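You operate a simulated robot arm through the tools that you are given. There is no shell and no other tool. Be economical: measure what you need, move in short steps, check, and stop when the job is done.

You are at the controls of a simulated two-armed robot. One attempt, no reset.

JOB
Pick up the canister labelled "almonds" from the left half of the wooden top table with one hand, pass it to the other hand and put it on the middle of the counter top. Set down upright: canister.

The check looks at the end state, three seconds after you hand in, the way a careful person would. Anything else that was tipped, shoved, dropped, spilled or broken makes it a failure.

ROBOT AND FRAMES
Two 7-joint arms with two-finger parallel grippers on one trunk, on a base that drives. Base frame: it is fixed to the floor where the robot stands at the start and does not move with it; the origin is under the middle of the robot, x ahead of it, y to its left, z up; the surface under the hand at the start is at about z = 800. Lengths are in mm, angles in rad, forces in N, time in s.
The left shoulder is at the start at [70, 134, 1126], the right one opposite. With the tool pointing down near the work surface each hand reaches from about 100 to 640 mm from the robot's upright axis, wherever it stands, measured 20 degrees to its own side. Places, roughly: middle of the counter top [2200, 600, 900]. Payload 1.57 kg a hand.
The TCP of each hand is the grasp point between the finger pads, 30 mm short of the fingertips. In the tool frame z runs along the fingers and y along their closing line. Largest opening 80 mm; finger width 17, thickness 12; the body of the gripper, 40 by 82 mm, starts 80 mm behind the TCP.
Orientation is that of the tool frame in the base frame, as a unit quaternion [x, y, z, w]. With the fingers straight down and closing along the base's y, the tool's x points along the base's -x, its y along +y and its z along -z.

CONTROLS
- The arms move only by the tool apply_moves. It takes "left_moves", "right_moves" or both (then of equal length, played together; a hand with none holds still); each is a list of rows, each an object (a shift or turn left out is 0, a gripper value left out holds the last) with "dr": the turn, a rotation vector about the tool's x, y, z in degrees, a list of three; "xyz": the shift along the tool's x, y, z in mm, a list of three; "grip": the finger opening in mm, from 0 to 80. In form: [{"dr": [wx, wy, wz], "xyz": [x, y, z], "grip": grip}, ...]. A call has 1 to 12 rows; each row is the pose to reach, as a shift and turn from the pose commanded when the call began, along the tool's axes at that moment. Each row takes 0.2 s and may step no farther than 50 mm and 0.15 rad from the row before; otherwise, or with a gripper value out of range, the whole call is refused. A pose out of reach is approached as far as the arm can. The call stops where the force on the tool passes 40 N (or 10 N more than at its start, if that is more) or the arm is blocked; 0.2 s more then pass. The fingers move at their own pace (about 153 mm/s each) and stop on an object; they squeeze with about 35 N. The grip force told is the motor's: it shows also when the fingers shut on nothing. Time passes only in rows, and 0.2 s behind the last, so rows that repeat a pose let the fingers close. It gives the time, the measured TCP pose, the force on the tool (base axes), the opening and the grip force at its end, in the units of the frame above (readings bear some noise), with the torque about the TCP (base axes, N m) and any sound that the robot's microphone picked up.
- Cameras (640 x 400 px; columns grow to the right, rows downward): "scene" is now at [125.9, 25.6, 1336.5]; the picture's right is [0.30, -0.95, 0.00], its down [-0.70, -0.22, -0.68] and it looks along [0.65, 0.20, -0.73] (base axes); focal length 253 px, centre (320, 200). "left" rides on the left gripper at [72, 7, -122] in its tool frame; the picture's right is [-0.09, 1.00, 0.00], its down [-0.84, -0.08, -0.54] and it looks along [-0.54, -0.05, 0.84] (tool axes); focal length 238 px, centre (320, 200). "right" rides on the right gripper at [72, -7, -122] in its tool frame; the picture's right is [0.09, 1.00, 0.00], its down [-0.84, 0.08, -0.54] and it looks along [-0.54, 0.05, 0.84] (tool axes); focal length 238 px, centre (320, 200). There is no depth. A picture from a camera that has moved, and an enlarged one, comes with that camera's place and axes in the base frame and with its lens.
- snapshot(camera): a new picture of that camera. No time passes.
- raise_lower(by): slides the trunk up (or, below 0, down) by that many mm; the arms and the scene camera ride with it, the base frame stays. It gives what a move gives, with no picture.
- base_move(legs): drives the robot by 1 to 6 legs, each [ahead, left, turn to the left] in mm, mm and rad, along the robot's own axes; the way and the turn of a leg run together, so that a leg with both is an arc; at most 1500 mm and 3.142 rad a leg. The arms and the cameras ride along, it lands a little off, and it stops where it bumps. It gives what a move gives.
- aim_head(pan, tilt): turns the head with the scene camera to pan (to the left, within 1.501 rad either way) and tilt (down, from -0.506 to 1.204), counted from straight ahead of the robot. It gives what a move gives.
- inspect(camera, box): a new picture of the part [left, top, right, bottom] of that camera's present view, enlarged. No time passes.
- sign_off(): hands the job in; it is judged then, once.

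Go step by step. Nothing tells you exact positions but the pictures and the camera data: compare them with the known pose of the tool, close in by small moves and look again before you grip or let go. The budget is 120 turns and 92 pictures, counting those below and the enlarged ones. Unless the task says otherwise, let go and move clear before handing in.

The tools are called after "Emit:" by a JSON object that holds its "method" and its "body". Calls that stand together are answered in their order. apply_moves: Moves the arms, as the interface text tells. Its arguments: {"type":"object","properties":{"left_moves":{"type":"array","items":{"type":"object","properties":{"dr":{"type":"array","items":{"type":"number"}},"xyz":{"type":"array","items":{"type":"number"}},"grip":{"type":"number"}}}},"right_moves":{"type":"array","items":{"type":"object","properties":{"dr":{"type":"array","items":{"type":"number"}},"xyz":{"type":"array","items":{"type":"number"}},"grip":{"type":"number"}}}}},"required":[]} The other tools are called the same way: raise_lower (by) slides the trunk up or down; base_move (legs) drives the base; aim_head (pan, tilt) turns the head that bears the scene camera; snapshot (camera) takes a picture; inspect (camera, box) takes an enlarged picture of a part of a camera's view; sign_off () hands the job in.

At the start:

```text
time_s: 0.0
left_ee_pos: [428.6, 327.2, 1054.6]
left_tool_rot: [-0.001, 1.0, 0.0, -0.001]
left_contact_force: [-0.2, -1.0, 0.6]
left_torque: [0.01, 0.01, 0.0]
left_gripper_width: 80.0
left_grasp_force: 0.0
right_ee_pos: [384.4, -59.7, 1069.5]
right_tool_rot: [0.0, 1.0, -0.001, 0.0]
right_contact_force: [0.4, 0.6, 0.3]
right_torque: [-0.01, -0.01, -0.02]
right_gripper_width: 79.7
right_grasp_force: 0.2
trunk travel left (down, up): [-700.0, 240.0]
robot x, y, heading: [-1.7, -1.5, 0.006]
head pan, tilt: [0.305, 0.824]
```

scene: 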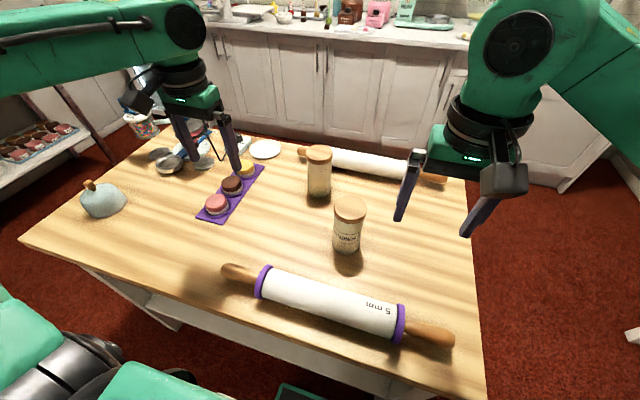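
right: 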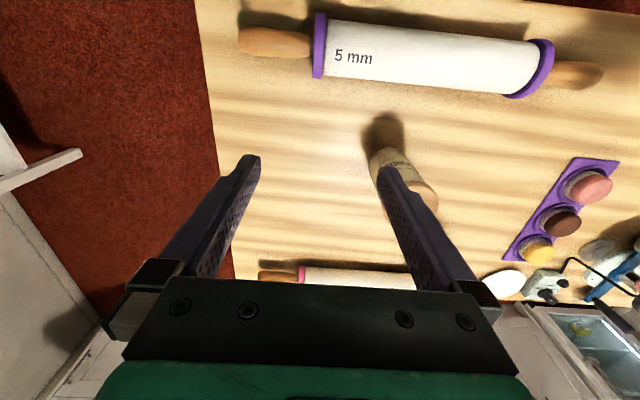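
left: 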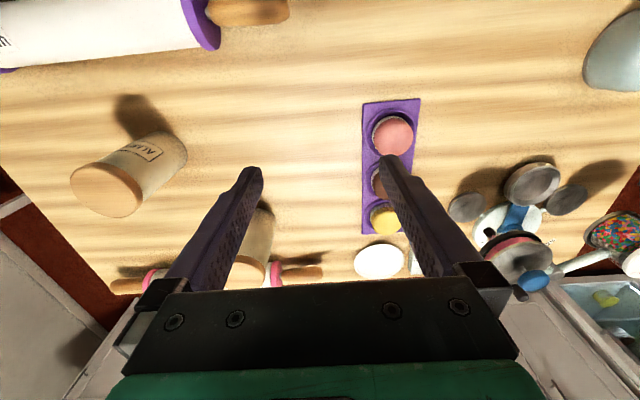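

Two canisters stand on the table, one nearer and one farther. I will enlarge the views to read the labels.

Emit:
{"method": "inspect", "body": {"camera": "scene", "box": [280, 130, 400, 260]}}

Emit:
{"method": "inspect", "body": {"camera": "left", "box": [60, 90, 300, 290]}}

```text
3.08 times, centred on (340, 195) of scene
camera zoom: at [125.9, 25.6, 1336.5], right [0.3, -0.95, 0.0], down [-0.7, -0.22, -0.68], along [0.65, 0.2, -0.73], focal length 778 px, centre (258, 215)
```

zoom: 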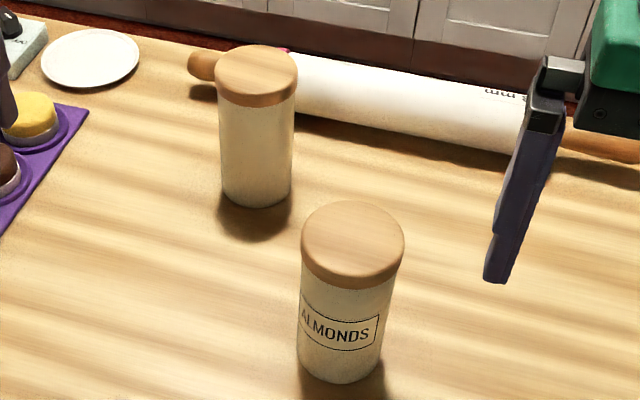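

```text
2.00 times, centred on (180, 190) of left
camera zoom: at [356.6, 334.3, 1176.6], right [0.09, 1.0, 0.0], down [0.84, -0.08, 0.54], along [0.54, -0.05, -0.84], focal length 477 px, centre (600, 220)
```

zoom: 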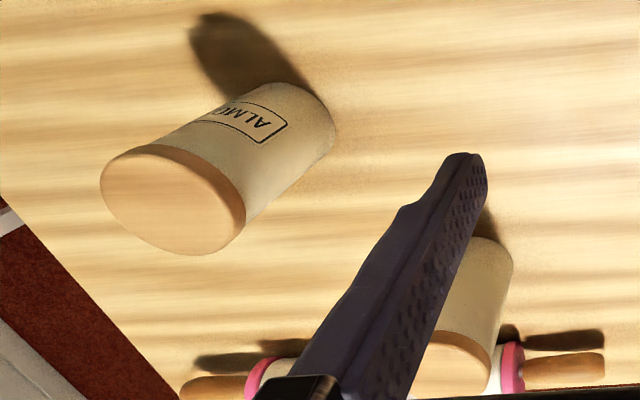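

The near canister is labelled ALMONDS and stands at about (467, 60). I'll look around for another one and survey the route and counter.

Emit:
{"method": "aim_head", "body": {"pan": 0.7, "tilt": 0.55}}

Emit:
{"method": "snapshot", "body": {"camera": "scene"}}

Emit:
{"method": "aim_head", "body": {"pan": 0.1, "tilt": 0.2}}

Emit:
{"method": "snapshot", "body": {"camera": "scene"}}

Emit:
{"method": "aim_head", "body": {"pan": -0.8, "tilt": 0.5}}

Emit:
{"method": "snapshot", "body": {"camera": "scene"}}

```text
time_s: 0.9
left_ee_pos: [429.1, 327.4, 1054.9]
left_tool_rot: [-0.001, 1.0, -0.001, 0.0]
left_contact_force: [-0.8, 0.7, -0.1]
left_torque: [0.03, 0.04, -0.03]
left_gripper_width: 79.8
left_grasp_force: 0.0
right_ee_pos: [385.0, -60.4, 1070.8]
right_tool_rot: [0.0, 1.0, 0.0, 0.0]
right_contact_force: [0.0, 0.2, -0.5]
right_torque: [-0.02, 0.05, -0.01]
right_gripper_width: 80.4
right_grasp_force: 0.1
trunk travel left (down, up): [-700.0, 240.0]
robot x, y, heading: [3.7, -1.1, -0.003]
head pan, tilt: [0.7, 0.55]
```

```text
86 pictures are left
camera scene: at [118.8, 59.4, 1359.8], right [0.64, -0.77, 0.0], down [-0.4, -0.34, -0.85], along [0.65, 0.55, -0.52], focal length 253 px, centre (320, 200)
```

scene: 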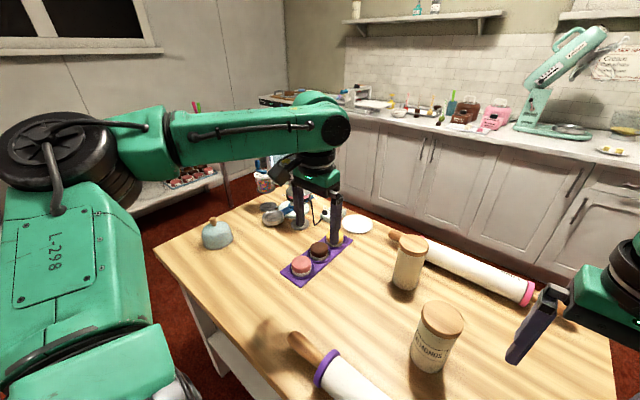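

```text
time_s: 1.9
left_ee_pos: [427.6, 327.7, 1055.3]
left_tool_rot: [0.0, 1.0, 0.001, 0.0]
left_contact_force: [0.0, -0.3, 0.1]
left_torque: [-0.02, -0.02, 0.03]
left_gripper_width: 79.6
left_grasp_force: 0.2
right_ee_pos: [385.0, -59.4, 1071.1]
right_tool_rot: [0.0, 1.0, 0.0, 0.001]
right_contact_force: [0.3, 0.0, -0.4]
right_torque: [0.02, -0.01, -0.02]
right_gripper_width: 80.1
right_grasp_force: 0.1
trunk travel left (down, up): [-700.0, 240.0]
robot x, y, heading: [0.1, -0.0, -0.004]
head pan, tilt: [0.099, 0.201]
```

```text
85 pictures are left
camera scene: at [142.8, 11.1, 1392.0], right [0.1, -0.99, 0.0], down [-0.2, -0.02, -0.98], along [0.97, 0.1, -0.2], focal length 253 px, centre (320, 200)
```

scene: 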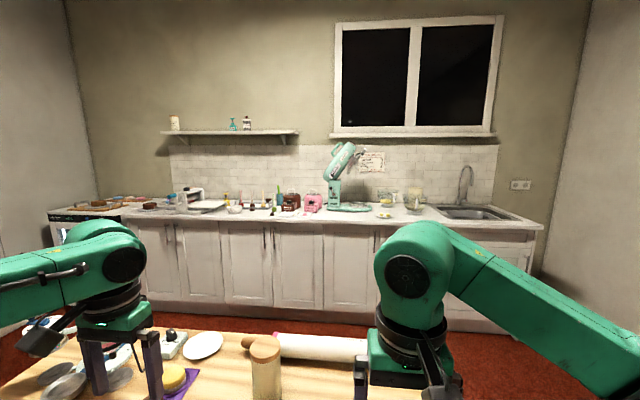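

```text
time_s: 3.1
left_ee_pos: [428.3, 327.6, 1052.9]
left_tool_rot: [0.0, 1.0, 0.0, 0.0]
left_contact_force: [0.0, 0.4, -0.7]
left_torque: [0.02, 0.0, 0.01]
left_gripper_width: 80.0
left_grasp_force: 0.1
right_ee_pos: [384.1, -59.5, 1070.0]
right_tool_rot: [0.0, 1.0, 0.0, 0.001]
right_contact_force: [1.0, 0.4, 0.2]
right_torque: [-0.01, 0.01, 0.0]
right_gripper_width: 79.8
right_grasp_force: 0.0
trunk travel left (down, up): [-700.0, 240.0]
robot x, y, heading: [-0.6, 0.6, -0.002]
head pan, tilt: [-0.799, 0.499]
```

```text
84 pictures are left
camera scene: at [113.6, -63.5, 1364.4], right [-0.72, -0.7, 0.0], down [-0.33, 0.34, -0.88], along [0.61, -0.63, -0.48], focal length 253 px, centre (320, 200)
```

scene: 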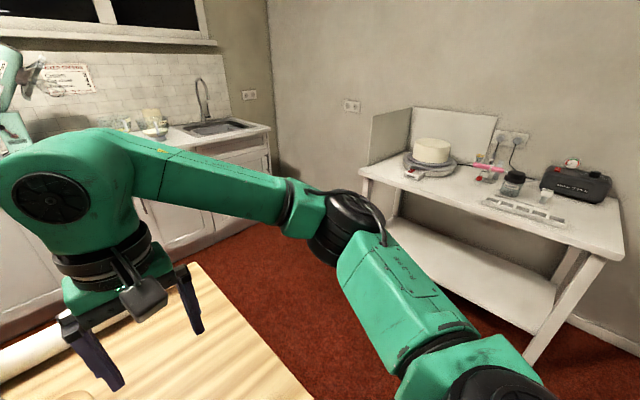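

The ALMONDS canister is the one to take. I plan to pick it with the left hand low down, tilted from the left, and take it over from above with the right hand. First I yaw the left hand 90° in place and shift the right arm aside.

Emit:
{"method": "apply_moves", "body": {"left_moves": [{"dr": [0, 0, -8.2]}, {"dr": [0, 0, -16.4]}, {"dr": [0, 0, -24.6]}, {"dr": [0, 0, -32.8]}, {"dr": [0, 0, -41]}, {"dr": [0, 0, -49.2]}, {"dr": [0, 0, -57.4]}, {"dr": [0, 0, -65.6]}, {"dr": [0, 0, -73.8]}, {"dr": [0, 0, -82]}, {"dr": [0, 0, -90]}, {"dr": [0, 0, -90]}], "right_moves": [{"xyz": [0, -30, 0]}, {"xyz": [0, -60, 0]}, {"xyz": [0, -90, 0]}, {"xyz": [0, -120, 0]}, {"xyz": [0, -150, 0]}, {"xyz": [0, -150, 0]}, {"xyz": [0, -150, 0]}, {"xyz": [0, -150, 0]}, {"xyz": [0, -150, 0]}, {"xyz": [0, -150, 0]}, {"xyz": [0, -150, 0]}, {"xyz": [0, -150, 0]}]}}

Emit:
{"method": "aim_head", "body": {"pan": 0.2, "tilt": 0.85}}

Emit:
{"method": "snapshot", "body": {"camera": "scene"}}

```text
time_s: 5.7
left_ee_pos: [429.1, 329.3, 1054.5]
left_tool_rot: [0.709, -0.705, 0.0, 0.0]
left_contact_force: [-0.3, -0.7, 0.5]
left_torque: [0.03, 0.01, -0.02]
left_gripper_width: 80.2
left_grasp_force: 0.0
right_ee_pos: [385.8, -210.9, 1070.9]
right_tool_rot: [0.0, 1.0, 0.0, -0.001]
right_contact_force: [0.4, -0.6, 0.1]
right_torque: [0.06, 0.01, -0.01]
right_gripper_width: 80.2
right_grasp_force: 0.1
trunk travel left (down, up): [-700.0, 240.0]
robot x, y, heading: [-1.8, -1.3, 0.003]
head pan, tilt: [-0.799, 0.499]
```

```text
time_s: 6.9
left_ee_pos: [428.8, 330.7, 1055.4]
left_tool_rot: [0.707, -0.707, -0.001, 0.0]
left_contact_force: [0.3, -0.3, 0.1]
left_torque: [0.01, 0.01, 0.03]
left_gripper_width: 80.1
left_grasp_force: 0.1
right_ee_pos: [384.6, -210.6, 1070.1]
right_tool_rot: [0.001, 1.0, 0.0, 0.0]
right_contact_force: [-0.3, -0.8, 0.7]
right_torque: [0.03, 0.0, -0.01]
right_gripper_width: 79.9
right_grasp_force: 0.0
trunk travel left (down, up): [-700.0, 240.0]
robot x, y, heading: [-4.8, -1.2, -0.002]
head pan, tilt: [0.201, 0.85]
```

```text
83 pictures are left
camera scene: at [126.8, 17.1, 1334.4], right [0.2, -0.98, 0.0], down [-0.74, -0.15, -0.66], along [0.65, 0.13, -0.75], focal length 253 px, centre (320, 200)
```

scene: 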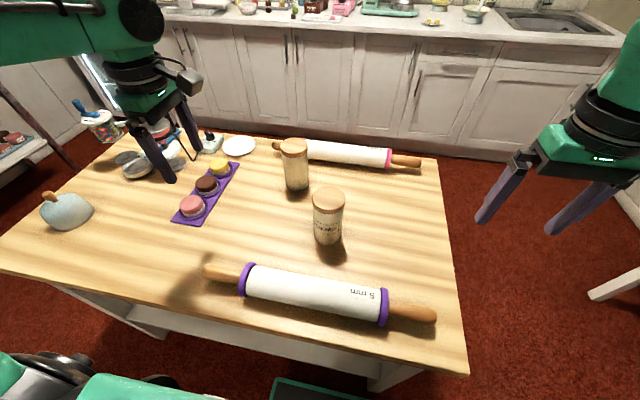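

Clean yaw. Now I tilt the left hand 55° to point right and bring it to a stand-off on the left of the canister, staying high first.

Emit:
{"method": "apply_moves", "body": {"left_moves": [{"dr": [0, 7, 0], "xyz": [5, -5, 0]}, {"dr": [0, 14, 0], "xyz": [10, -10, 0]}, {"dr": [0, 21, 0], "xyz": [20, -15, 0]}, {"dr": [0, 28, 0], "xyz": [30, -20, 0]}, {"dr": [0, 35, 0], "xyz": [40, -25, 0]}, {"dr": [0, 42, 0], "xyz": [60, -30, 10]}, {"dr": [0, 49, 0], "xyz": [80, -38, 20]}, {"dr": [0, 55, 0], "xyz": [100, -38, 35]}, {"dr": [0, 55, 0], "xyz": [120, -38, 50]}, {"dr": [0, 55, 0], "xyz": [130, -38, 60]}, {"dr": [0, 55, 0], "xyz": [130, -38, 60]}]}}

Emit:
{"method": "snapshot", "body": {"camera": "left"}}

Emit:
{"method": "snapshot", "body": {"camera": "scene"}}

```text
time_s: 9.3
left_ee_pos: [466.7, 198.2, 995.0]
left_tool_rot: [-0.627, 0.627, -0.326, -0.327]
left_contact_force: [-0.4, 0.1, -0.3]
left_torque: [0.01, 0.01, 0.03]
left_gripper_width: 80.0
left_grasp_force: 0.1
right_ee_pos: [386.2, -211.6, 1071.1]
right_tool_rot: [-0.001, 1.0, 0.0, 0.0]
right_contact_force: [-0.7, 0.5, -0.2]
right_torque: [0.0, 0.01, 0.01]
right_gripper_width: 80.0
right_grasp_force: 0.1
trunk travel left (down, up): [-700.0, 240.0]
robot x, y, heading: [0.9, 0.9, -0.002]
head pan, tilt: [0.201, 0.85]
```

```text
82 pictures are left
camera left: at [459.8, 256.6, 1123.2], right [-1.0, 0.05, -0.08], down [0.08, 0.92, -0.37], along [0.05, -0.38, -0.92], focal length 238 px, centre (320, 200)
```

left: 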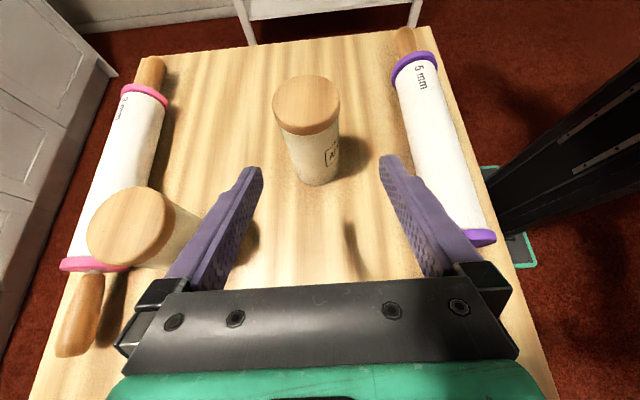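

```text
81 pictures are left
camera scene: at [126.6, 17.5, 1334.4], right [0.2, -0.98, 0.0], down [-0.74, -0.15, -0.66], along [0.65, 0.13, -0.75], focal length 253 px, centre (320, 200)
```

scene: 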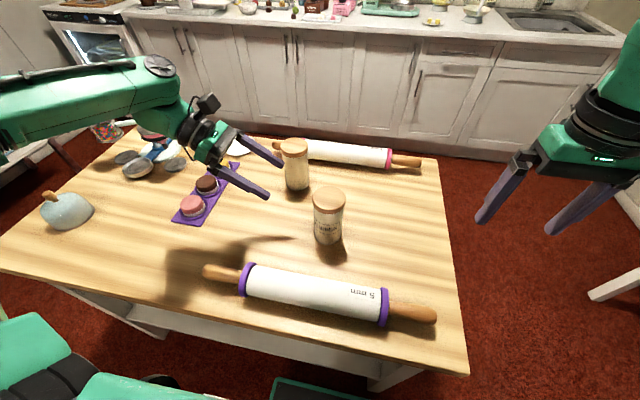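

Both views put the canister's axis at about (476, 69) with its top near z 945. I move onto the approach line, 120 mm off.

Emit:
{"method": "apply_moves", "body": {"left_moves": [{"xyz": [-20, -5, 25]}, {"xyz": [-41, -9, 45]}, {"xyz": [-41, -9, 67]}, {"xyz": [-41, -9, 67]}]}}

Emit:
{"method": "snapshot", "body": {"camera": "left"}}

Emit:
{"method": "inspect", "body": {"camera": "scene", "box": [220, 120, 380, 260]}}

```text
time_s: 10.3
left_ee_pos: [476.2, 165.9, 923.0]
left_tool_rot: [0.628, -0.627, 0.327, 0.326]
left_contact_force: [-0.2, 0.8, 0.9]
left_torque: [-0.01, -0.01, 0.01]
left_gripper_width: 80.0
left_grasp_force: 0.1
right_ee_pos: [385.5, -210.3, 1070.7]
right_tool_rot: [-0.001, 1.0, 0.0, 0.0]
right_contact_force: [-0.1, 0.2, 0.7]
right_torque: [-0.01, 0.0, 0.01]
right_gripper_width: 80.0
right_grasp_force: 0.0
trunk travel left (down, up): [-700.0, 240.0]
robot x, y, heading: [-1.4, 1.6, -0.004]
head pan, tilt: [0.201, 0.85]
```

```text
80 pictures are left
camera left: at [468.9, 224.6, 1051.2], right [-1.0, 0.05, -0.08], down [0.08, 0.92, -0.37], along [0.05, -0.38, -0.92], focal length 238 px, centre (320, 200)
```

left: 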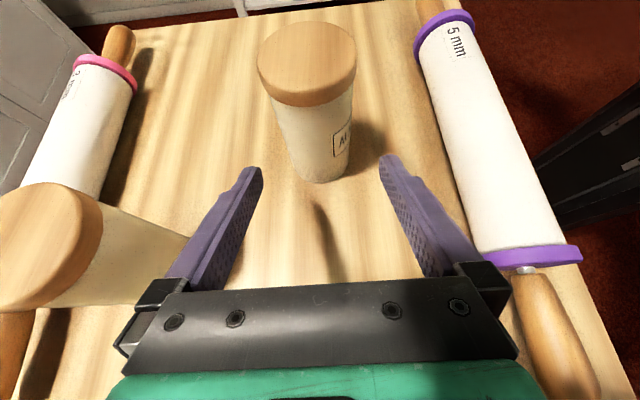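

```text
2.86 times, centred on (300, 190) of scene
camera zoom: at [126.7, 17.5, 1334.4], right [0.2, -0.98, 0.0], down [-0.74, -0.15, -0.66], along [0.65, 0.13, -0.75], focal length 723 px, centre (377, 229)
```

zoom: 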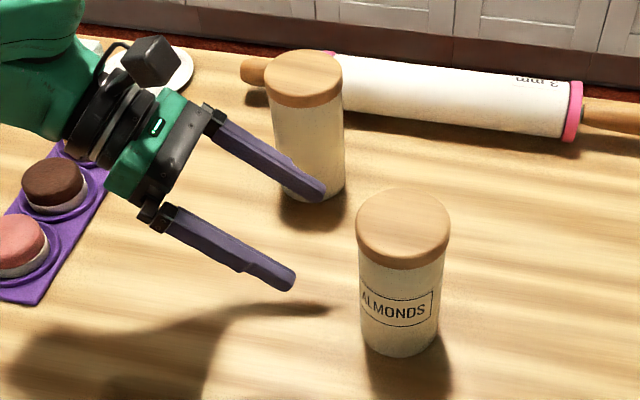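

The fingers straddle the canister's line well. I advance along the approach in small steps.

Emit:
{"method": "apply_moves", "body": {"left_moves": [{"xyz": [0, -1, 20]}, {"xyz": [0, -1, 40]}, {"xyz": [0, -1, 55]}, {"xyz": [0, -1, 70]}, {"xyz": [0, -1, 70]}]}}

Emit:
{"method": "snapshot", "body": {"camera": "left"}}

Emit:
{"method": "inspect", "body": {"camera": "scene", "box": [220, 120, 380, 260]}}

```text
time_s: 11.5
left_ee_pos: [458.1, 113.5, 901.1]
left_tool_rot: [0.629, -0.627, 0.327, 0.324]
left_contact_force: [1.1, 0.5, 1.9]
left_torque: [0.01, -0.01, 0.07]
left_gripper_width: 79.9
left_grasp_force: 0.0
left hand out of reach, approached as far as the arm can: row 1, 2, 3, 4, 5
right_ee_pos: [385.5, -211.4, 1070.3]
right_tool_rot: [0.0, 1.0, 0.001, 0.0]
right_contact_force: [0.3, -0.1, -0.7]
right_torque: [0.02, 0.0, -0.02]
right_gripper_width: 80.0
right_grasp_force: 0.1
trunk travel left (down, up): [-700.0, 240.0]
robot x, y, heading: [-0.7, -2.0, 0.001]
head pan, tilt: [0.201, 0.85]
```

```text
78 pictures are left
camera left: at [450.0, 170.5, 1030.5], right [-1.0, 0.05, -0.08], down [0.08, 0.93, -0.37], along [0.05, -0.38, -0.93], focal length 238 px, centre (320, 200)
```

left: 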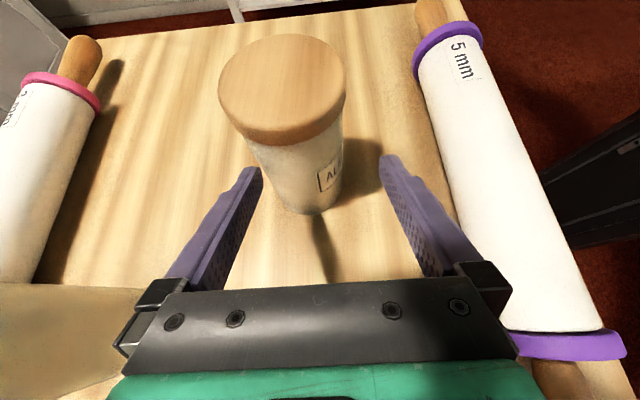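

```text
2.86 times, centred on (300, 190) of scene
camera zoom: at [127.0, 17.6, 1334.4], right [0.2, -0.98, 0.0], down [-0.74, -0.15, -0.66], along [0.65, 0.13, -0.75], focal length 723 px, centre (377, 229)
```

zoom: 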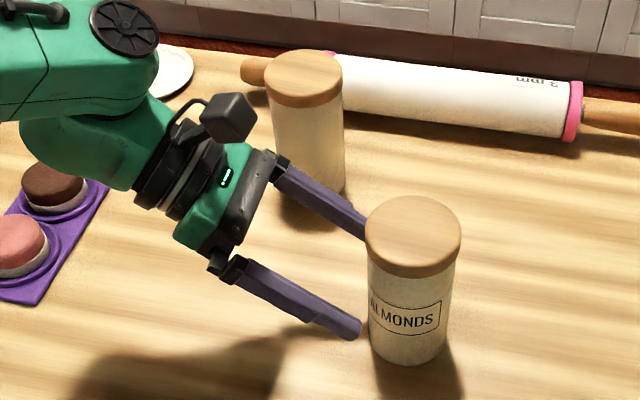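

The arm hit a joint limit and veered about 18 mm, nudging the canister slightly; it still stands. I back off now.

Emit:
{"method": "apply_moves", "body": {"left_moves": [{"xyz": [0, 0, -45]}, {"xyz": [0, 0, -70]}, {"xyz": [50, 0, -70]}, {"xyz": [80, 0, -90]}, {"xyz": [80, 0, -90]}]}}

Emit:
{"method": "snapshot", "body": {"camera": "scene"}}

```text
time_s: 12.7
left_ee_pos: [457.1, 140.2, 1018.2]
left_tool_rot: [0.628, -0.627, 0.327, 0.326]
left_contact_force: [0.2, -0.6, -0.3]
left_torque: [-0.01, -0.01, -0.05]
left_gripper_width: 80.1
left_grasp_force: 0.1
right_ee_pos: [385.7, -211.1, 1070.6]
right_tool_rot: [0.001, 1.0, 0.0, -0.001]
right_contact_force: [0.5, 0.3, -0.2]
right_torque: [0.0, 0.02, 0.03]
right_gripper_width: 80.1
right_grasp_force: 0.0
trunk travel left (down, up): [-700.0, 240.0]
robot x, y, heading: [-0.3, 1.8, 0.001]
head pan, tilt: [0.201, 0.85]
```

```text
76 pictures are left
camera scene: at [127.4, 17.7, 1334.3], right [0.2, -0.98, 0.0], down [-0.74, -0.15, -0.66], along [0.65, 0.13, -0.75], focal length 253 px, centre (320, 200)
```

scene: 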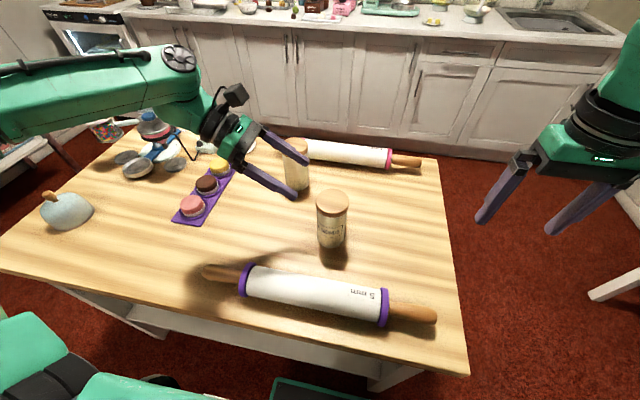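

Canister still upright. New plan: the right hand takes it from above near the lid, then the left hand takes it low from the front-left in the air and places it. I untilt and withdraw the left hand while yawing the right by 90°.

Emit:
{"method": "apply_moves", "body": {"left_moves": [{"xyz": [-10, 4, -20]}, {"dr": [0, -5, 0], "xyz": [-20, 9, -40]}, {"dr": [0, -12, 0], "xyz": [-30, 14, -60]}, {"dr": [0, -18, 0], "xyz": [-40, 20, -80]}, {"dr": [0, -24, 0], "xyz": [-50, 25, -100]}, {"dr": [0, -30, 0], "xyz": [-60, 30, -120]}, {"dr": [0, -36, 0], "xyz": [-70, 35, -140]}, {"dr": [0, -42, 0], "xyz": [-80, 42, -160]}, {"dr": [0, -49, 0], "xyz": [-89, 50, -181]}, {"dr": [0, -55, 0], "xyz": [-89, 50, -181]}, {"dr": [0, -55, 0], "xyz": [-89, 50, -181]}, {"dr": [0, -55, 0], "xyz": [-89, 50, -181]}], "right_moves": [{"dr": [0, 0, -8.2]}, {"dr": [0, 0, -16.4]}, {"dr": [0, 0, -24.6]}, {"dr": [0, 0, -32.8]}, {"dr": [0, 0, -41]}, {"dr": [0, 0, -49.2]}, {"dr": [0, 0, -57.4]}, {"dr": [0, 0, -65.6]}, {"dr": [0, 0, -73.8]}, {"dr": [0, 0, -82]}, {"dr": [0, 0, -90]}, {"dr": [0, 0, -90]}]}}

```text
time_s: 15.3
left_ee_pos: [406.0, 337.3, 1049.2]
left_tool_rot: [0.708, -0.706, 0.0, -0.001]
left_contact_force: [-0.4, 0.2, 0.0]
left_torque: [0.04, -0.02, 0.0]
left_gripper_width: 80.0
left_grasp_force: 0.1
right_ee_pos: [220.0, -82.4, 1055.5]
right_tool_rot: [0.707, -0.707, 0.0, -0.001]
right_contact_force: [0.3, -0.3, 0.4]
right_torque: [0.03, -0.01, -0.02]
right_gripper_width: 80.1
right_grasp_force: 0.0
right hand out of reach, approached as far as the arm can: row 5, 6, 7, 8, 9, 10, 11, 12
trunk travel left (down, up): [-700.0, 240.0]
robot x, y, heading: [1.8, -1.1, -0.001]
head pan, tilt: [0.201, 0.85]
```

The right arm dislikes that yaw, so I return it to its natural orientation (camera toward the robot) and turn the left hand back too. With the left hand tilted about 50°, the two should still clear each other at the pass.

Emit:
{"method": "apply_moves", "body": {"left_moves": [{"dr": [0, 0, 8.2]}, {"dr": [0, 0, 16.4]}, {"dr": [0, 0, 24.6]}, {"dr": [0, 0, 32.8]}, {"dr": [0, 0, 41]}, {"dr": [0, 0, 49.2]}, {"dr": [0, 0, 57.4]}, {"dr": [0, 0, 65.6]}, {"dr": [0, 0, 73.8]}, {"dr": [0, 0, 82]}, {"dr": [0, 0, 90]}, {"dr": [0, 0, 90]}], "right_moves": [{"dr": [0, 0, 8.2], "xyz": [10, -5, 0]}, {"dr": [0, 0, 16.4], "xyz": [20, -15, 0]}, {"dr": [0, 0, 24.6], "xyz": [30, -30, 0]}, {"dr": [0, 0, 32.8], "xyz": [50, -60, 0]}, {"dr": [0, 0, 41], "xyz": [70, -90, 0]}, {"dr": [0, 0, 49.2], "xyz": [90, -120, 0]}, {"dr": [0, 0, 57.4], "xyz": [100, -150, 0]}, {"dr": [0, 0, 65.6], "xyz": [100, -180, 0]}, {"dr": [0, 0, 73.8], "xyz": [100, -200, 0]}, {"dr": [0, 0, 82], "xyz": [80, -220, 0]}, {"dr": [0, 0, 90], "xyz": [70, -245, 0]}, {"dr": [0, 0, 90], "xyz": [70, -245, 0]}]}}

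Emit:
{"method": "inspect", "body": {"camera": "scene", "box": [240, 130, 400, 270]}}

Emit:
{"method": "snapshot", "body": {"camera": "right"}}

```text
time_s: 17.9
left_ee_pos: [405.2, 339.4, 1051.2]
left_tool_rot: [0.0, 1.0, 0.0, 0.001]
left_contact_force: [0.6, 0.3, 0.2]
left_torque: [0.03, -0.04, 0.0]
left_gripper_width: 79.7
left_grasp_force: 0.1
right_ee_pos: [461.8, -151.9, 1054.2]
right_tool_rot: [0.001, 1.0, 0.001, 0.001]
right_contact_force: [0.0, 0.6, 0.1]
right_torque: [0.01, 0.01, -0.01]
right_gripper_width: 79.9
right_grasp_force: 0.0
trunk travel left (down, up): [-700.0, 240.0]
robot x, y, heading: [1.2, -0.3, 0.0]
head pan, tilt: [0.201, 0.85]
```

```text
2.86 times, centred on (320, 200) of scene
camera zoom: at [126.0, 16.5, 1334.5], right [0.2, -0.98, 0.0], down [-0.74, -0.15, -0.66], along [0.65, 0.13, -0.75], focal length 723 px, centre (320, 200)
```

zoom: 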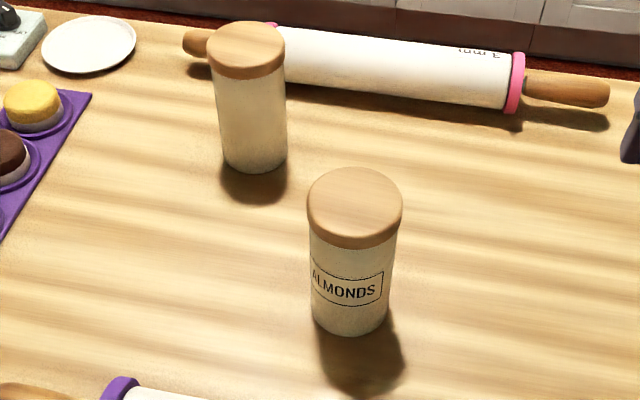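

```text
74 pictures are left
camera right: at [390.3, -157.9, 1177.1], right [-0.09, 1.0, 0.0], down [0.84, 0.08, 0.54], along [0.54, 0.05, -0.84], focal length 238 px, centre (320, 200)
```

right: 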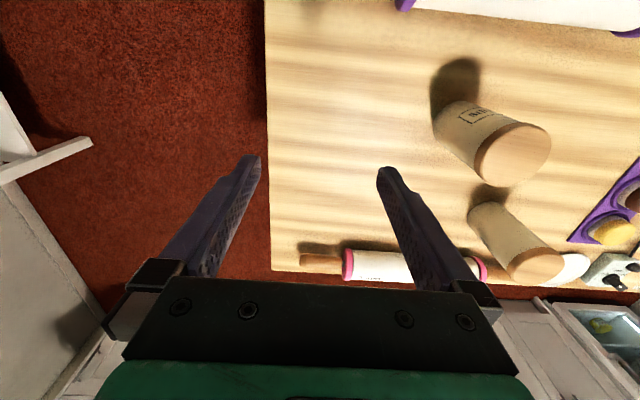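

The canister is now at about (471, 59), top near 935. I bring the right hand over it and check.

Emit:
{"method": "apply_moves", "body": {"right_moves": [{"xyz": [0, 45, 0]}, {"xyz": [-3, 90, 0]}, {"xyz": [-6, 135, 0]}, {"xyz": [-9, 180, 0]}, {"xyz": [-9, 211, 10]}, {"xyz": [-9, 211, 44]}, {"xyz": [-9, 211, 44]}]}}

Emit:
{"method": "snapshot", "body": {"camera": "right"}}

Emit:
{"method": "inspect", "body": {"camera": "scene", "box": [240, 130, 400, 270]}}

Emit:
{"method": "inspect", "body": {"camera": "left", "box": [0, 50, 320, 300]}}

```text
time_s: 19.5
left_ee_pos: [406.1, 340.5, 1049.2]
left_tool_rot: [0.0, 1.0, 0.0, 0.001]
left_contact_force: [0.1, 0.4, 0.0]
left_torque: [-0.03, 0.0, 0.01]
left_gripper_width: 79.9
left_grasp_force: 0.0
right_ee_pos: [471.1, 60.7, 1010.3]
right_tool_rot: [0.0, 1.0, -0.001, 0.0]
right_contact_force: [0.7, 0.5, 0.1]
right_torque: [-0.04, -0.04, 0.0]
right_gripper_width: 80.1
right_grasp_force: 0.1
trunk travel left (down, up): [-700.0, 240.0]
robot x, y, heading: [-3.6, -0.1, 0.004]
head pan, tilt: [0.201, 0.85]
```

```text
73 pictures are left
camera right: at [399.2, 54.0, 1131.6], right [-0.09, 1.0, 0.0], down [0.84, 0.08, 0.54], along [0.54, 0.05, -0.84], focal length 238 px, centre (320, 200)
```

right: 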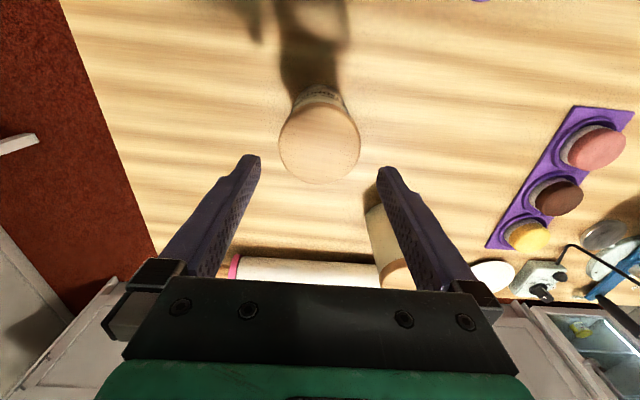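

```text
2.86 times, centred on (320, 200) of scene
camera zoom: at [126.3, 17.8, 1334.4], right [0.2, -0.98, 0.0], down [-0.74, -0.15, -0.66], along [0.65, 0.13, -0.75], focal length 723 px, centre (320, 200)
```

zoom: 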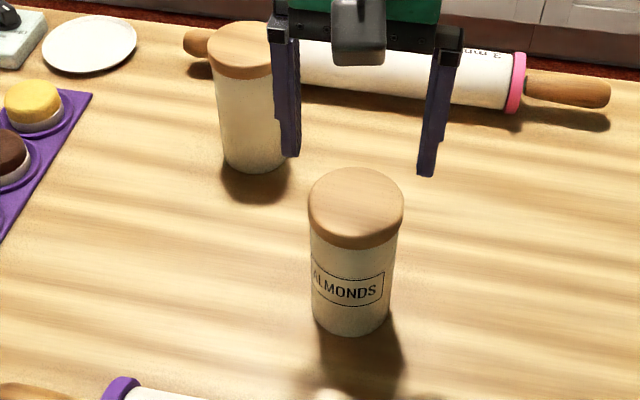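

```text
1.60 times, centred on (160, 175) of left
camera zoom: at [334.1, 346.2, 1171.7], right [0.09, 1.0, 0.0], down [0.84, -0.08, 0.54], along [0.54, -0.05, -0.84], focal length 381 px, centre (576, 240)
```

zoom: 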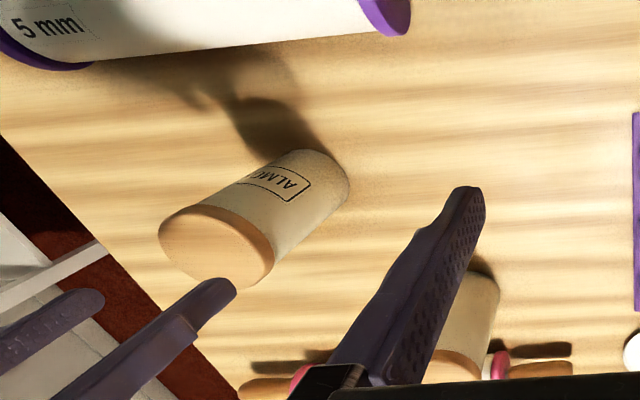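

Lid centre is about (468, 59, 932). I descend straight down over it in small steps.

Emit:
{"method": "apply_moves", "body": {"right_moves": [{"xyz": [3, -1, 25]}, {"xyz": [3, -1, 45]}]}}

Emit:
{"method": "snapshot", "body": {"camera": "right"}}

Emit:
{"method": "inspect", "body": {"camera": "scene", "box": [260, 140, 380, 245]}}

```text
time_s: 20.1
left_ee_pos: [407.2, 338.9, 1049.9]
left_tool_rot: [-0.001, 1.0, 0.001, 0.0]
left_contact_force: [0.2, -0.5, 0.0]
left_torque: [-0.01, -0.03, 0.0]
left_gripper_width: 79.8
left_grasp_force: 0.1
right_ee_pos: [468.8, 59.2, 965.0]
right_tool_rot: [0.0, 1.0, 0.0, 0.0]
right_contact_force: [0.3, 0.6, 0.6]
right_torque: [0.0, -0.04, -0.01]
right_gripper_width: 80.0
right_grasp_force: 0.0
trunk travel left (down, up): [-700.0, 240.0]
robot x, y, heading: [-0.4, 2.3, 0.0]
head pan, tilt: [0.201, 0.85]
```

```text
70 pictures are left
camera right: at [396.9, 52.8, 1087.0], right [-0.09, 1.0, 0.0], down [0.84, 0.08, 0.54], along [0.54, 0.05, -0.84], focal length 238 px, centre (320, 200)
```

right: 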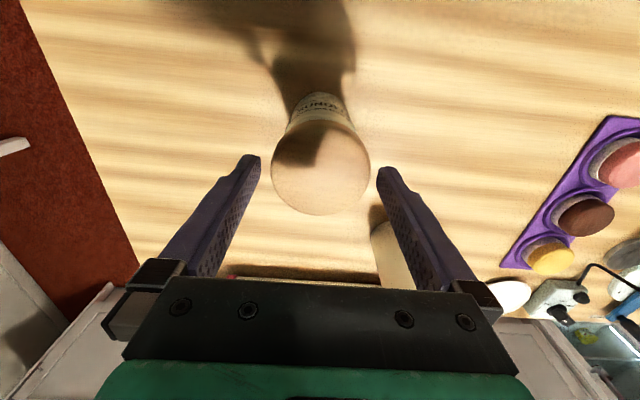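

```text
3.81 times, centred on (320, 192) of scene
camera zoom: at [126.9, 17.6, 1334.4], right [0.2, -0.98, 0.0], down [-0.74, -0.15, -0.66], along [0.65, 0.13, -0.75], focal length 964 px, centre (320, 229)
```

zoom: 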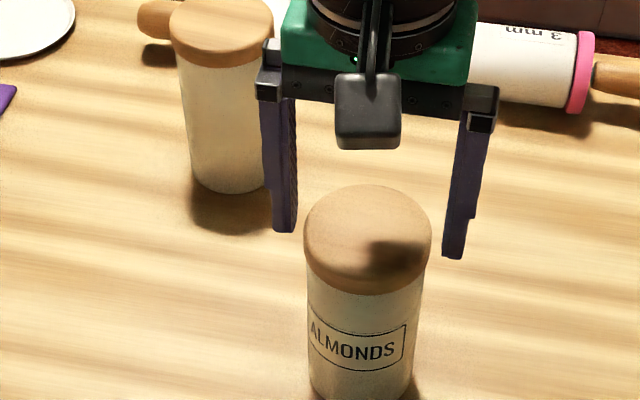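

Centred on the lid. I descend 46 mm more and close.

Emit:
{"method": "apply_moves", "body": {"right_moves": [{"xyz": [1, 0, 16]}, {"xyz": [1, 0, 32]}, {"xyz": [1, 0, 46]}, {"xyz": [1, 0, 46]}]}}

Emit:
{"method": "snapshot", "body": {"camera": "right"}}

Emit:
{"method": "inspect", "body": {"camera": "scene", "box": [260, 140, 380, 245]}}

```text
time_s: 21.1
left_ee_pos: [405.6, 338.8, 1049.4]
left_tool_rot: [-0.001, 1.0, -0.001, 0.0]
left_contact_force: [-0.2, -0.4, -0.1]
left_torque: [0.0, -0.01, -0.02]
left_gripper_width: 80.0
left_grasp_force: 0.0
right_ee_pos: [467.6, 59.2, 919.6]
right_tool_rot: [0.0, 1.0, 0.001, 0.0]
right_contact_force: [0.1, 0.1, 0.0]
right_torque: [0.04, 0.01, 0.0]
right_gripper_width: 80.0
right_grasp_force: 0.1
trunk travel left (down, up): [-700.0, 240.0]
robot x, y, heading: [0.4, -0.6, -0.004]
head pan, tilt: [0.201, 0.85]
```

```text
68 pictures are left
camera right: at [395.8, 53.0, 1041.3], right [-0.09, 1.0, 0.0], down [0.84, 0.08, 0.54], along [0.54, 0.05, -0.84], focal length 238 px, centre (320, 200)
```

right: 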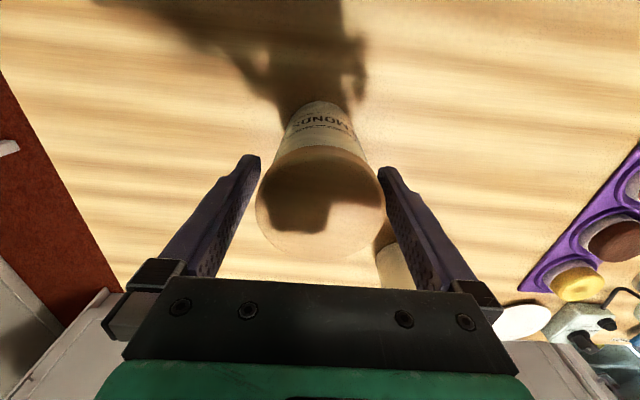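

```text
3.81 times, centred on (320, 192) of scene
camera zoom: at [126.7, 17.3, 1334.4], right [0.2, -0.98, 0.0], down [-0.74, -0.15, -0.66], along [0.65, 0.13, -0.75], focal length 964 px, centre (320, 229)
```

zoom: 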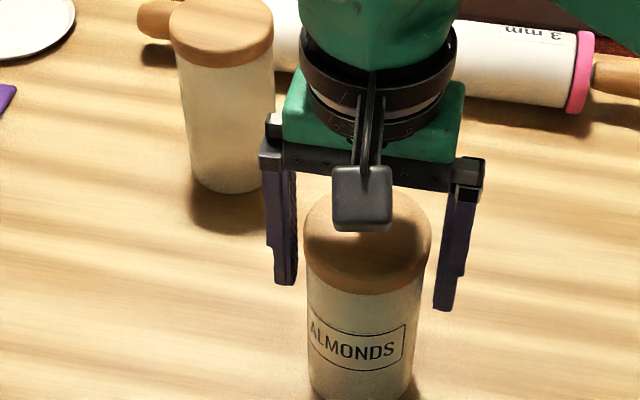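

Fingers flank the lid on both sides. Closing.

Emit:
{"method": "apply_moves", "body": {"right_moves": [{"xyz": [2, 0, 0], "grip": 60}, {"xyz": [2, 0, 0], "grip": 60}, {"xyz": [2, 0, 0], "grip": 60}]}}

Emit:
{"method": "apply_moves", "body": {"right_moves": [{"xyz": [0, 0, -20], "grip": 60}, {"xyz": [0, 0, -40], "grip": 60}, {"xyz": [0, 0, -40], "grip": 60}]}}

Emit:
{"method": "inspect", "body": {"camera": "scene", "box": [260, 130, 400, 250]}}

```text
time_s: 21.9
left_ee_pos: [407.1, 338.5, 1050.8]
left_tool_rot: [-0.001, 1.0, 0.0, -0.001]
left_contact_force: [-1.7, -0.2, 0.0]
left_torque: [0.04, 0.01, 0.01]
left_gripper_width: 79.7
left_grasp_force: 0.1
right_ee_pos: [465.7, 58.7, 920.0]
right_tool_rot: [-0.001, 1.0, 0.0, 0.0]
right_contact_force: [1.0, 0.2, 0.0]
right_torque: [-0.01, -0.08, 0.05]
right_gripper_width: 69.6
right_grasp_force: 34.9
trunk travel left (down, up): [-700.0, 240.0]
robot x, y, heading: [1.3, -0.1, -0.005]
head pan, tilt: [0.201, 0.85]
```

```text
time_s: 22.7
left_ee_pos: [406.9, 340.1, 1049.1]
left_tool_rot: [-0.001, 1.0, 0.0, 0.0]
left_contact_force: [-0.5, -0.5, 0.0]
left_torque: [-0.01, 0.01, -0.02]
left_gripper_width: 80.0
left_grasp_force: 0.1
right_ee_pos: [465.9, 57.6, 959.4]
right_tool_rot: [0.0, 1.0, -0.001, 0.001]
right_contact_force: [-0.5, 0.0, 0.5]
right_torque: [-0.16, 0.15, -0.05]
right_gripper_width: 68.3
right_grasp_force: 34.6
trunk travel left (down, up): [-700.0, 240.0]
robot x, y, heading: [-5.6, -0.5, -0.002]
head pan, tilt: [0.201, 0.85]
```

```text
3.33 times, centred on (330, 190) of scene
camera zoom: at [126.4, 17.2, 1334.4], right [0.2, -0.98, 0.0], down [-0.74, -0.15, -0.66], along [0.65, 0.13, -0.75], focal length 843 px, centre (287, 233)
```

zoom: 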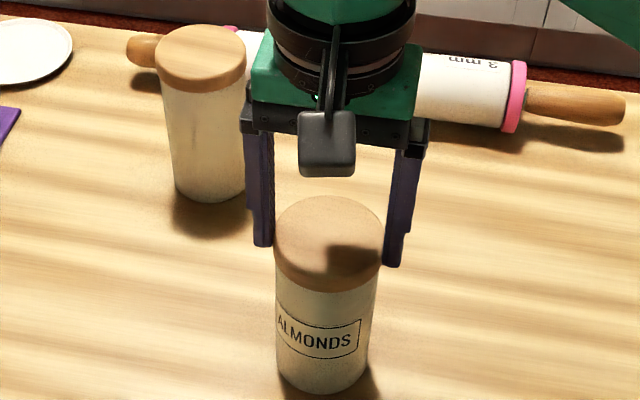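

The opening fell to 68.3 and there's no weight on the hand, so it likely slipped along the lid. Checking from the hand camera and the left.

Emit:
{"method": "snapshot", "body": {"camera": "right"}}

Emit:
{"method": "inspect", "body": {"camera": "left", "box": [0, 50, 320, 250]}}

```text
65 pictures are left
camera right: at [394.1, 52.7, 1081.8], right [-0.09, 1.0, 0.0], down [0.84, 0.08, 0.54], along [0.54, 0.05, -0.84], focal length 238 px, centre (320, 200)
```

right: 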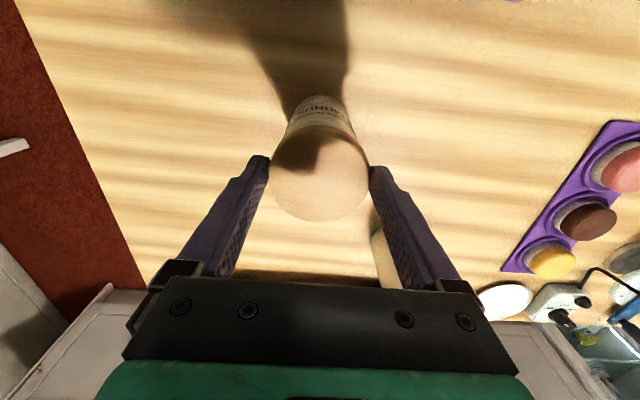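

```text
2.00 times, centred on (160, 150) of left
camera zoom: at [334.2, 345.7, 1171.8], right [0.09, 1.0, 0.0], down [0.84, -0.08, 0.54], along [0.54, -0.05, -0.84], focal length 477 px, centre (640, 300)
```

zoom: 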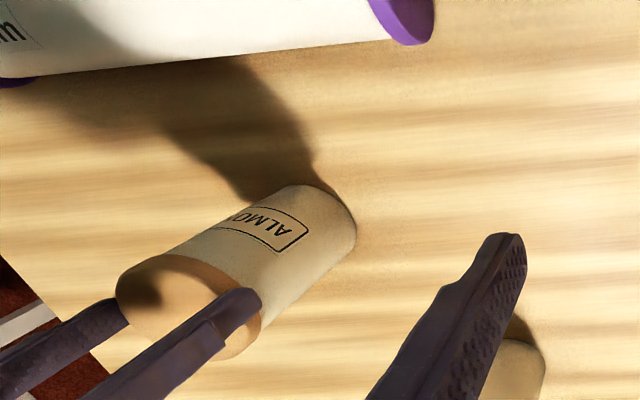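

It slipped: the hand was about 6 mm off the canister's centre, now at x ≈ 473. I open, centre over it, go somewhat deeper and grip again.

Emit:
{"method": "apply_moves", "body": {"right_moves": [{"grip": 80}, {"xyz": [0, 0, 0], "grip": 80}, {"xyz": [-6, 1, 0], "grip": 80}, {"xyz": [-6, 1, 0], "grip": 80}]}}

Emit:
{"method": "snapshot", "body": {"camera": "right"}}

Emit:
{"method": "inspect", "body": {"camera": "scene", "box": [260, 130, 400, 250]}}

```text
time_s: 23.7
left_ee_pos: [406.2, 337.7, 1050.8]
left_tool_rot: [-0.001, 1.0, 0.0, 0.0]
left_contact_force: [-0.3, 0.4, 0.3]
left_torque: [0.01, 0.03, 0.02]
left_gripper_width: 79.7
left_grasp_force: 0.1
right_ee_pos: [472.5, 60.4, 958.4]
right_tool_rot: [0.0, 1.0, 0.0, 0.0]
right_contact_force: [0.2, 1.2, -0.3]
right_torque: [-0.01, 0.0, 0.03]
right_gripper_width: 80.1
right_grasp_force: 0.1
trunk travel left (down, up): [-700.0, 240.0]
robot x, y, heading: [0.6, 0.1, 0.002]
head pan, tilt: [0.201, 0.85]
```

```text
63 pictures are left
camera right: at [400.5, 53.8, 1081.3], right [-0.09, 1.0, 0.0], down [0.84, 0.08, 0.54], along [0.54, 0.05, -0.84], focal length 238 px, centre (320, 200)
```

right: 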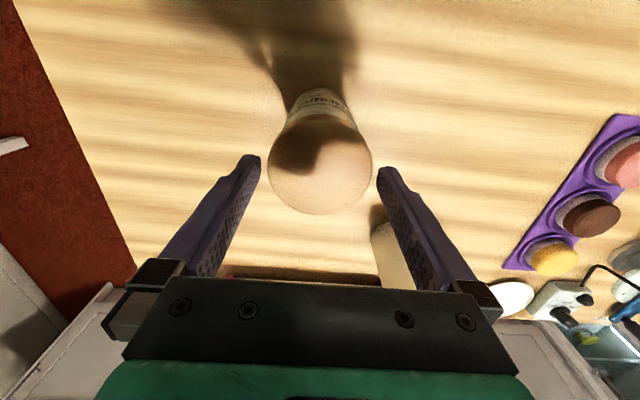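

```text
3.33 times, centred on (330, 190) of scene
camera zoom: at [126.7, 17.2, 1334.4], right [0.2, -0.98, 0.0], down [-0.74, -0.15, -0.66], along [0.65, 0.13, -0.75], focal length 843 px, centre (287, 233)
```

zoom: 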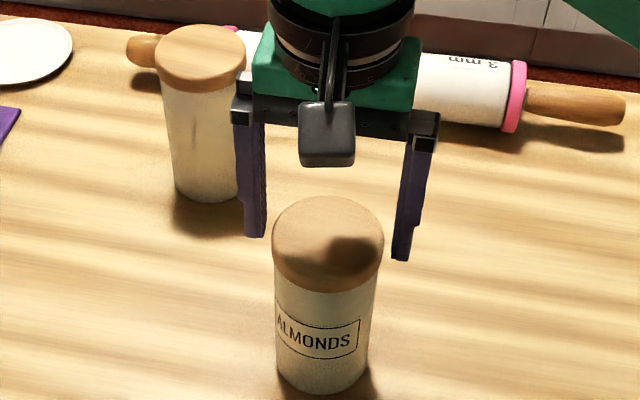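

The hand camera says the axis is nearer x ≈ 467, so the earlier grip was roughly centred. I regrip deeper and lift slowly, watching the force.

Emit:
{"method": "apply_moves", "body": {"right_moves": [{"xyz": [5, -1, 0], "grip": 80}, {"xyz": [5, -1, 30], "grip": 80}, {"xyz": [5, -1, 62], "grip": 80}, {"xyz": [5, -1, 62], "grip": 80}, {"xyz": [5, -1, 62], "grip": 50}, {"xyz": [5, -1, 62], "grip": 50}, {"xyz": [5, -1, 62], "grip": 50}, {"xyz": [5, -1, 62], "grip": 50}]}}

Emit:
{"method": "apply_moves", "body": {"right_moves": [{"xyz": [0, 0, -2]}, {"xyz": [0, 0, -4]}, {"xyz": [0, 0, -6]}, {"xyz": [0, 0, -8]}]}}

Emit:
{"method": "inspect", "body": {"camera": "left", "box": [0, 50, 320, 250]}}

```text
time_s: 25.5
left_ee_pos: [406.7, 339.2, 1049.3]
left_tool_rot: [0.0, 1.0, 0.0, 0.001]
left_contact_force: [0.1, -0.3, -0.3]
left_torque: [0.0, 0.01, -0.01]
left_gripper_width: 80.3
left_grasp_force: 0.0
right_ee_pos: [468.4, 60.1, 897.1]
right_tool_rot: [0.001, 1.0, 0.0, 0.0]
right_contact_force: [0.5, -0.8, -0.1]
right_torque: [-0.03, 0.05, -0.01]
right_gripper_width: 69.4
right_grasp_force: 34.9
trunk travel left (down, up): [-700.0, 240.0]
robot x, y, heading: [0.0, -2.2, 0.005]
head pan, tilt: [0.201, 0.85]
```

```text
time_s: 26.5
left_ee_pos: [406.9, 339.6, 1050.1]
left_tool_rot: [0.0, 1.0, 0.0, 0.0]
left_contact_force: [0.5, 0.3, 1.0]
left_torque: [0.0, 0.0, 0.01]
left_gripper_width: 79.9
left_grasp_force: 0.1
right_ee_pos: [467.6, 58.5, 905.3]
right_tool_rot: [0.001, 1.0, 0.001, 0.001]
right_contact_force: [0.1, 0.6, -3.5]
right_torque: [-0.04, 0.01, -0.01]
right_gripper_width: 69.2
right_grasp_force: 35.1
trunk travel left (down, up): [-700.0, 240.0]
robot x, y, heading: [-1.3, -3.0, 0.002]
head pan, tilt: [0.201, 0.85]
```

```text
2.00 times, centred on (160, 150) of left
camera zoom: at [335.0, 345.9, 1171.5], right [0.09, 1.0, 0.0], down [0.84, -0.08, 0.54], along [0.54, -0.05, -0.84], focal length 477 px, centre (640, 300)
```

zoom: 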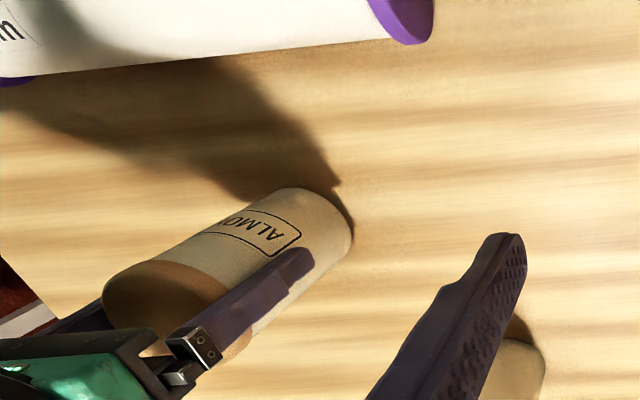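

It now bears 3.5 N, seemingly the canister's weight. I lift further, slowly.

Emit:
{"method": "apply_moves", "body": {"right_moves": [{"xyz": [0, 0, -8]}, {"xyz": [0, 0, -16]}, {"xyz": [0, 0, -24]}, {"xyz": [0, 0, -32]}, {"xyz": [0, 0, -40]}]}}

Emit:
{"method": "snapshot", "body": {"camera": "scene"}}

```text
time_s: 27.7
left_ee_pos: [407.5, 338.5, 1049.6]
left_tool_rot: [0.0, 1.0, 0.001, 0.001]
left_contact_force: [0.5, 0.0, -0.7]
left_torque: [-0.02, 0.04, 0.01]
left_gripper_width: 79.9
left_grasp_force: 0.0
right_ee_pos: [468.2, 58.3, 945.2]
right_tool_rot: [0.0, 1.0, 0.0, 0.0]
right_contact_force: [0.0, 0.1, -3.8]
right_torque: [0.0, -0.05, 0.01]
right_gripper_width: 69.4
right_grasp_force: 35.2
trunk travel left (down, up): [-700.0, 240.0]
robot x, y, heading: [1.7, -1.5, 0.002]
head pan, tilt: [0.201, 0.85]
```

```text
60 pictures are left
camera scene: at [127.2, 17.4, 1334.3], right [0.2, -0.98, 0.0], down [-0.74, -0.15, -0.66], along [0.65, 0.13, -0.75], focal length 253 px, centre (320, 200)
```

scene: 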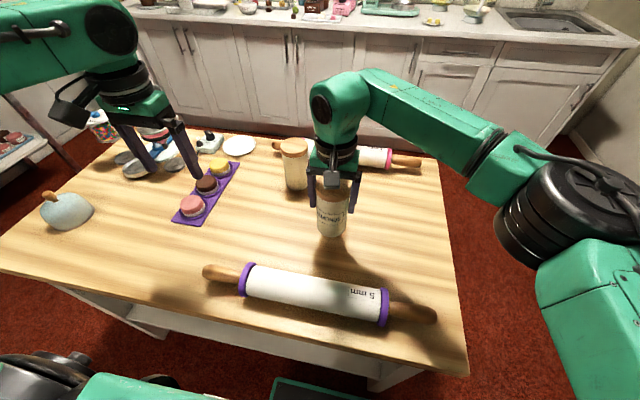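

Lift is solid (about 0.36 kg). I carry it to a pass point at about (530, 100) and meanwhile tilt the left hand forward by 52°.

Emit:
{"method": "apply_moves", "body": {"right_moves": [{"xyz": [0, 0, -20]}, {"xyz": [0, 0, -40]}, {"xyz": [-5, 3, -60]}, {"xyz": [-12, 8, -80]}, {"xyz": [-22, 14, -100]}, {"xyz": [-32, 20, -120]}, {"xyz": [-42, 27, -135]}, {"xyz": [-52, 34, -135]}, {"xyz": [-62, 42, -135]}, {"xyz": [-62, 42, -135]}], "left_moves": [{"dr": [0, -6, 0], "xyz": [0, 0, -5]}, {"dr": [0, -12, 0], "xyz": [0, 0, -10]}, {"dr": [0, -18, 0], "xyz": [0, 0, -15]}, {"dr": [0, -24, 0], "xyz": [0, 0, -20]}, {"dr": [0, -30, 0], "xyz": [0, 0, -25]}, {"dr": [0, -36, 0], "xyz": [0, 0, -30]}, {"dr": [0, -42, 0], "xyz": [0, 0, -35]}, {"dr": [0, -48, 0], "xyz": [0, 0, -40]}, {"dr": [0, -52, 0], "xyz": [0, 0, -41]}, {"dr": [0, -52, 0], "xyz": [0, 0, -41]}]}}

Emit:
{"method": "snapshot", "body": {"camera": "scene"}}

Emit:
{"method": "snapshot", "body": {"camera": "left"}}

```text
time_s: 29.9
left_ee_pos: [423.8, 350.0, 1096.2]
left_tool_rot: [-0.001, 0.899, 0.0, 0.438]
left_contact_force: [0.3, -0.9, 0.1]
left_torque: [0.01, 0.01, -0.02]
left_gripper_width: 79.9
left_grasp_force: 0.0
left hand out of reach, approached as far as the arm can: row 8, 9, 10
right_ee_pos: [500.4, 81.2, 1074.5]
right_tool_rot: [0.001, 1.0, 0.0, 0.0]
right_contact_force: [0.5, -0.1, -2.8]
right_torque: [0.02, 0.0, 0.01]
right_gripper_width: 69.4
right_grasp_force: 35.6
right hand out of reach, approached as far as the arm can: row 7, 8, 9, 10
trunk travel left (down, up): [-700.0, 240.0]
robot x, y, heading: [1.6, -1.4, 0.0]
head pan, tilt: [0.201, 0.85]
```

```text
59 pictures are left
camera scene: at [127.2, 17.3, 1334.4], right [0.2, -0.98, 0.0], down [-0.74, -0.15, -0.66], along [0.65, 0.13, -0.75], focal length 253 px, centre (320, 200)
```

scene: 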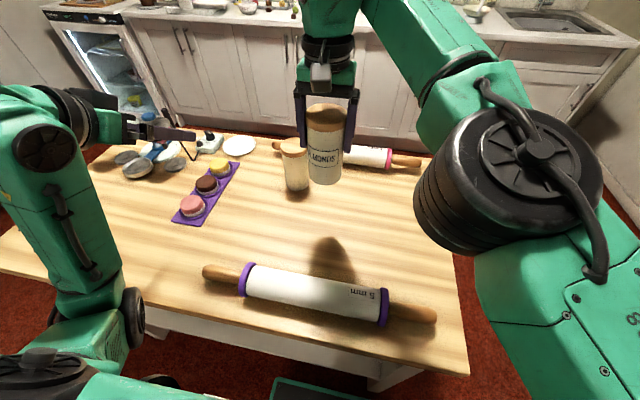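

```text
58 pictures are left
camera left: at [283.6, 356.1, 1114.3], right [0.06, 1.0, 0.07], down [0.09, -0.08, 0.99], along [0.99, -0.05, -0.09], focal length 238 px, centre (320, 200)
```

left: 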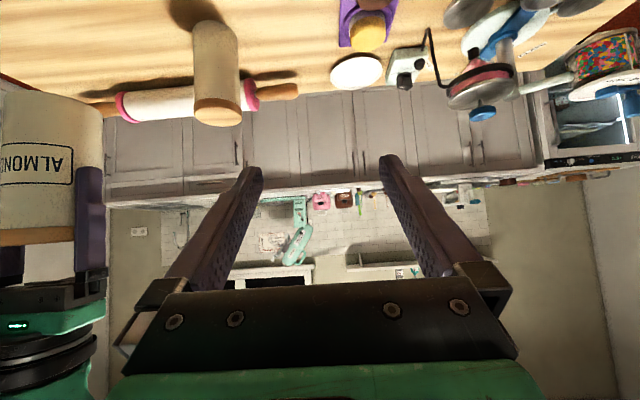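

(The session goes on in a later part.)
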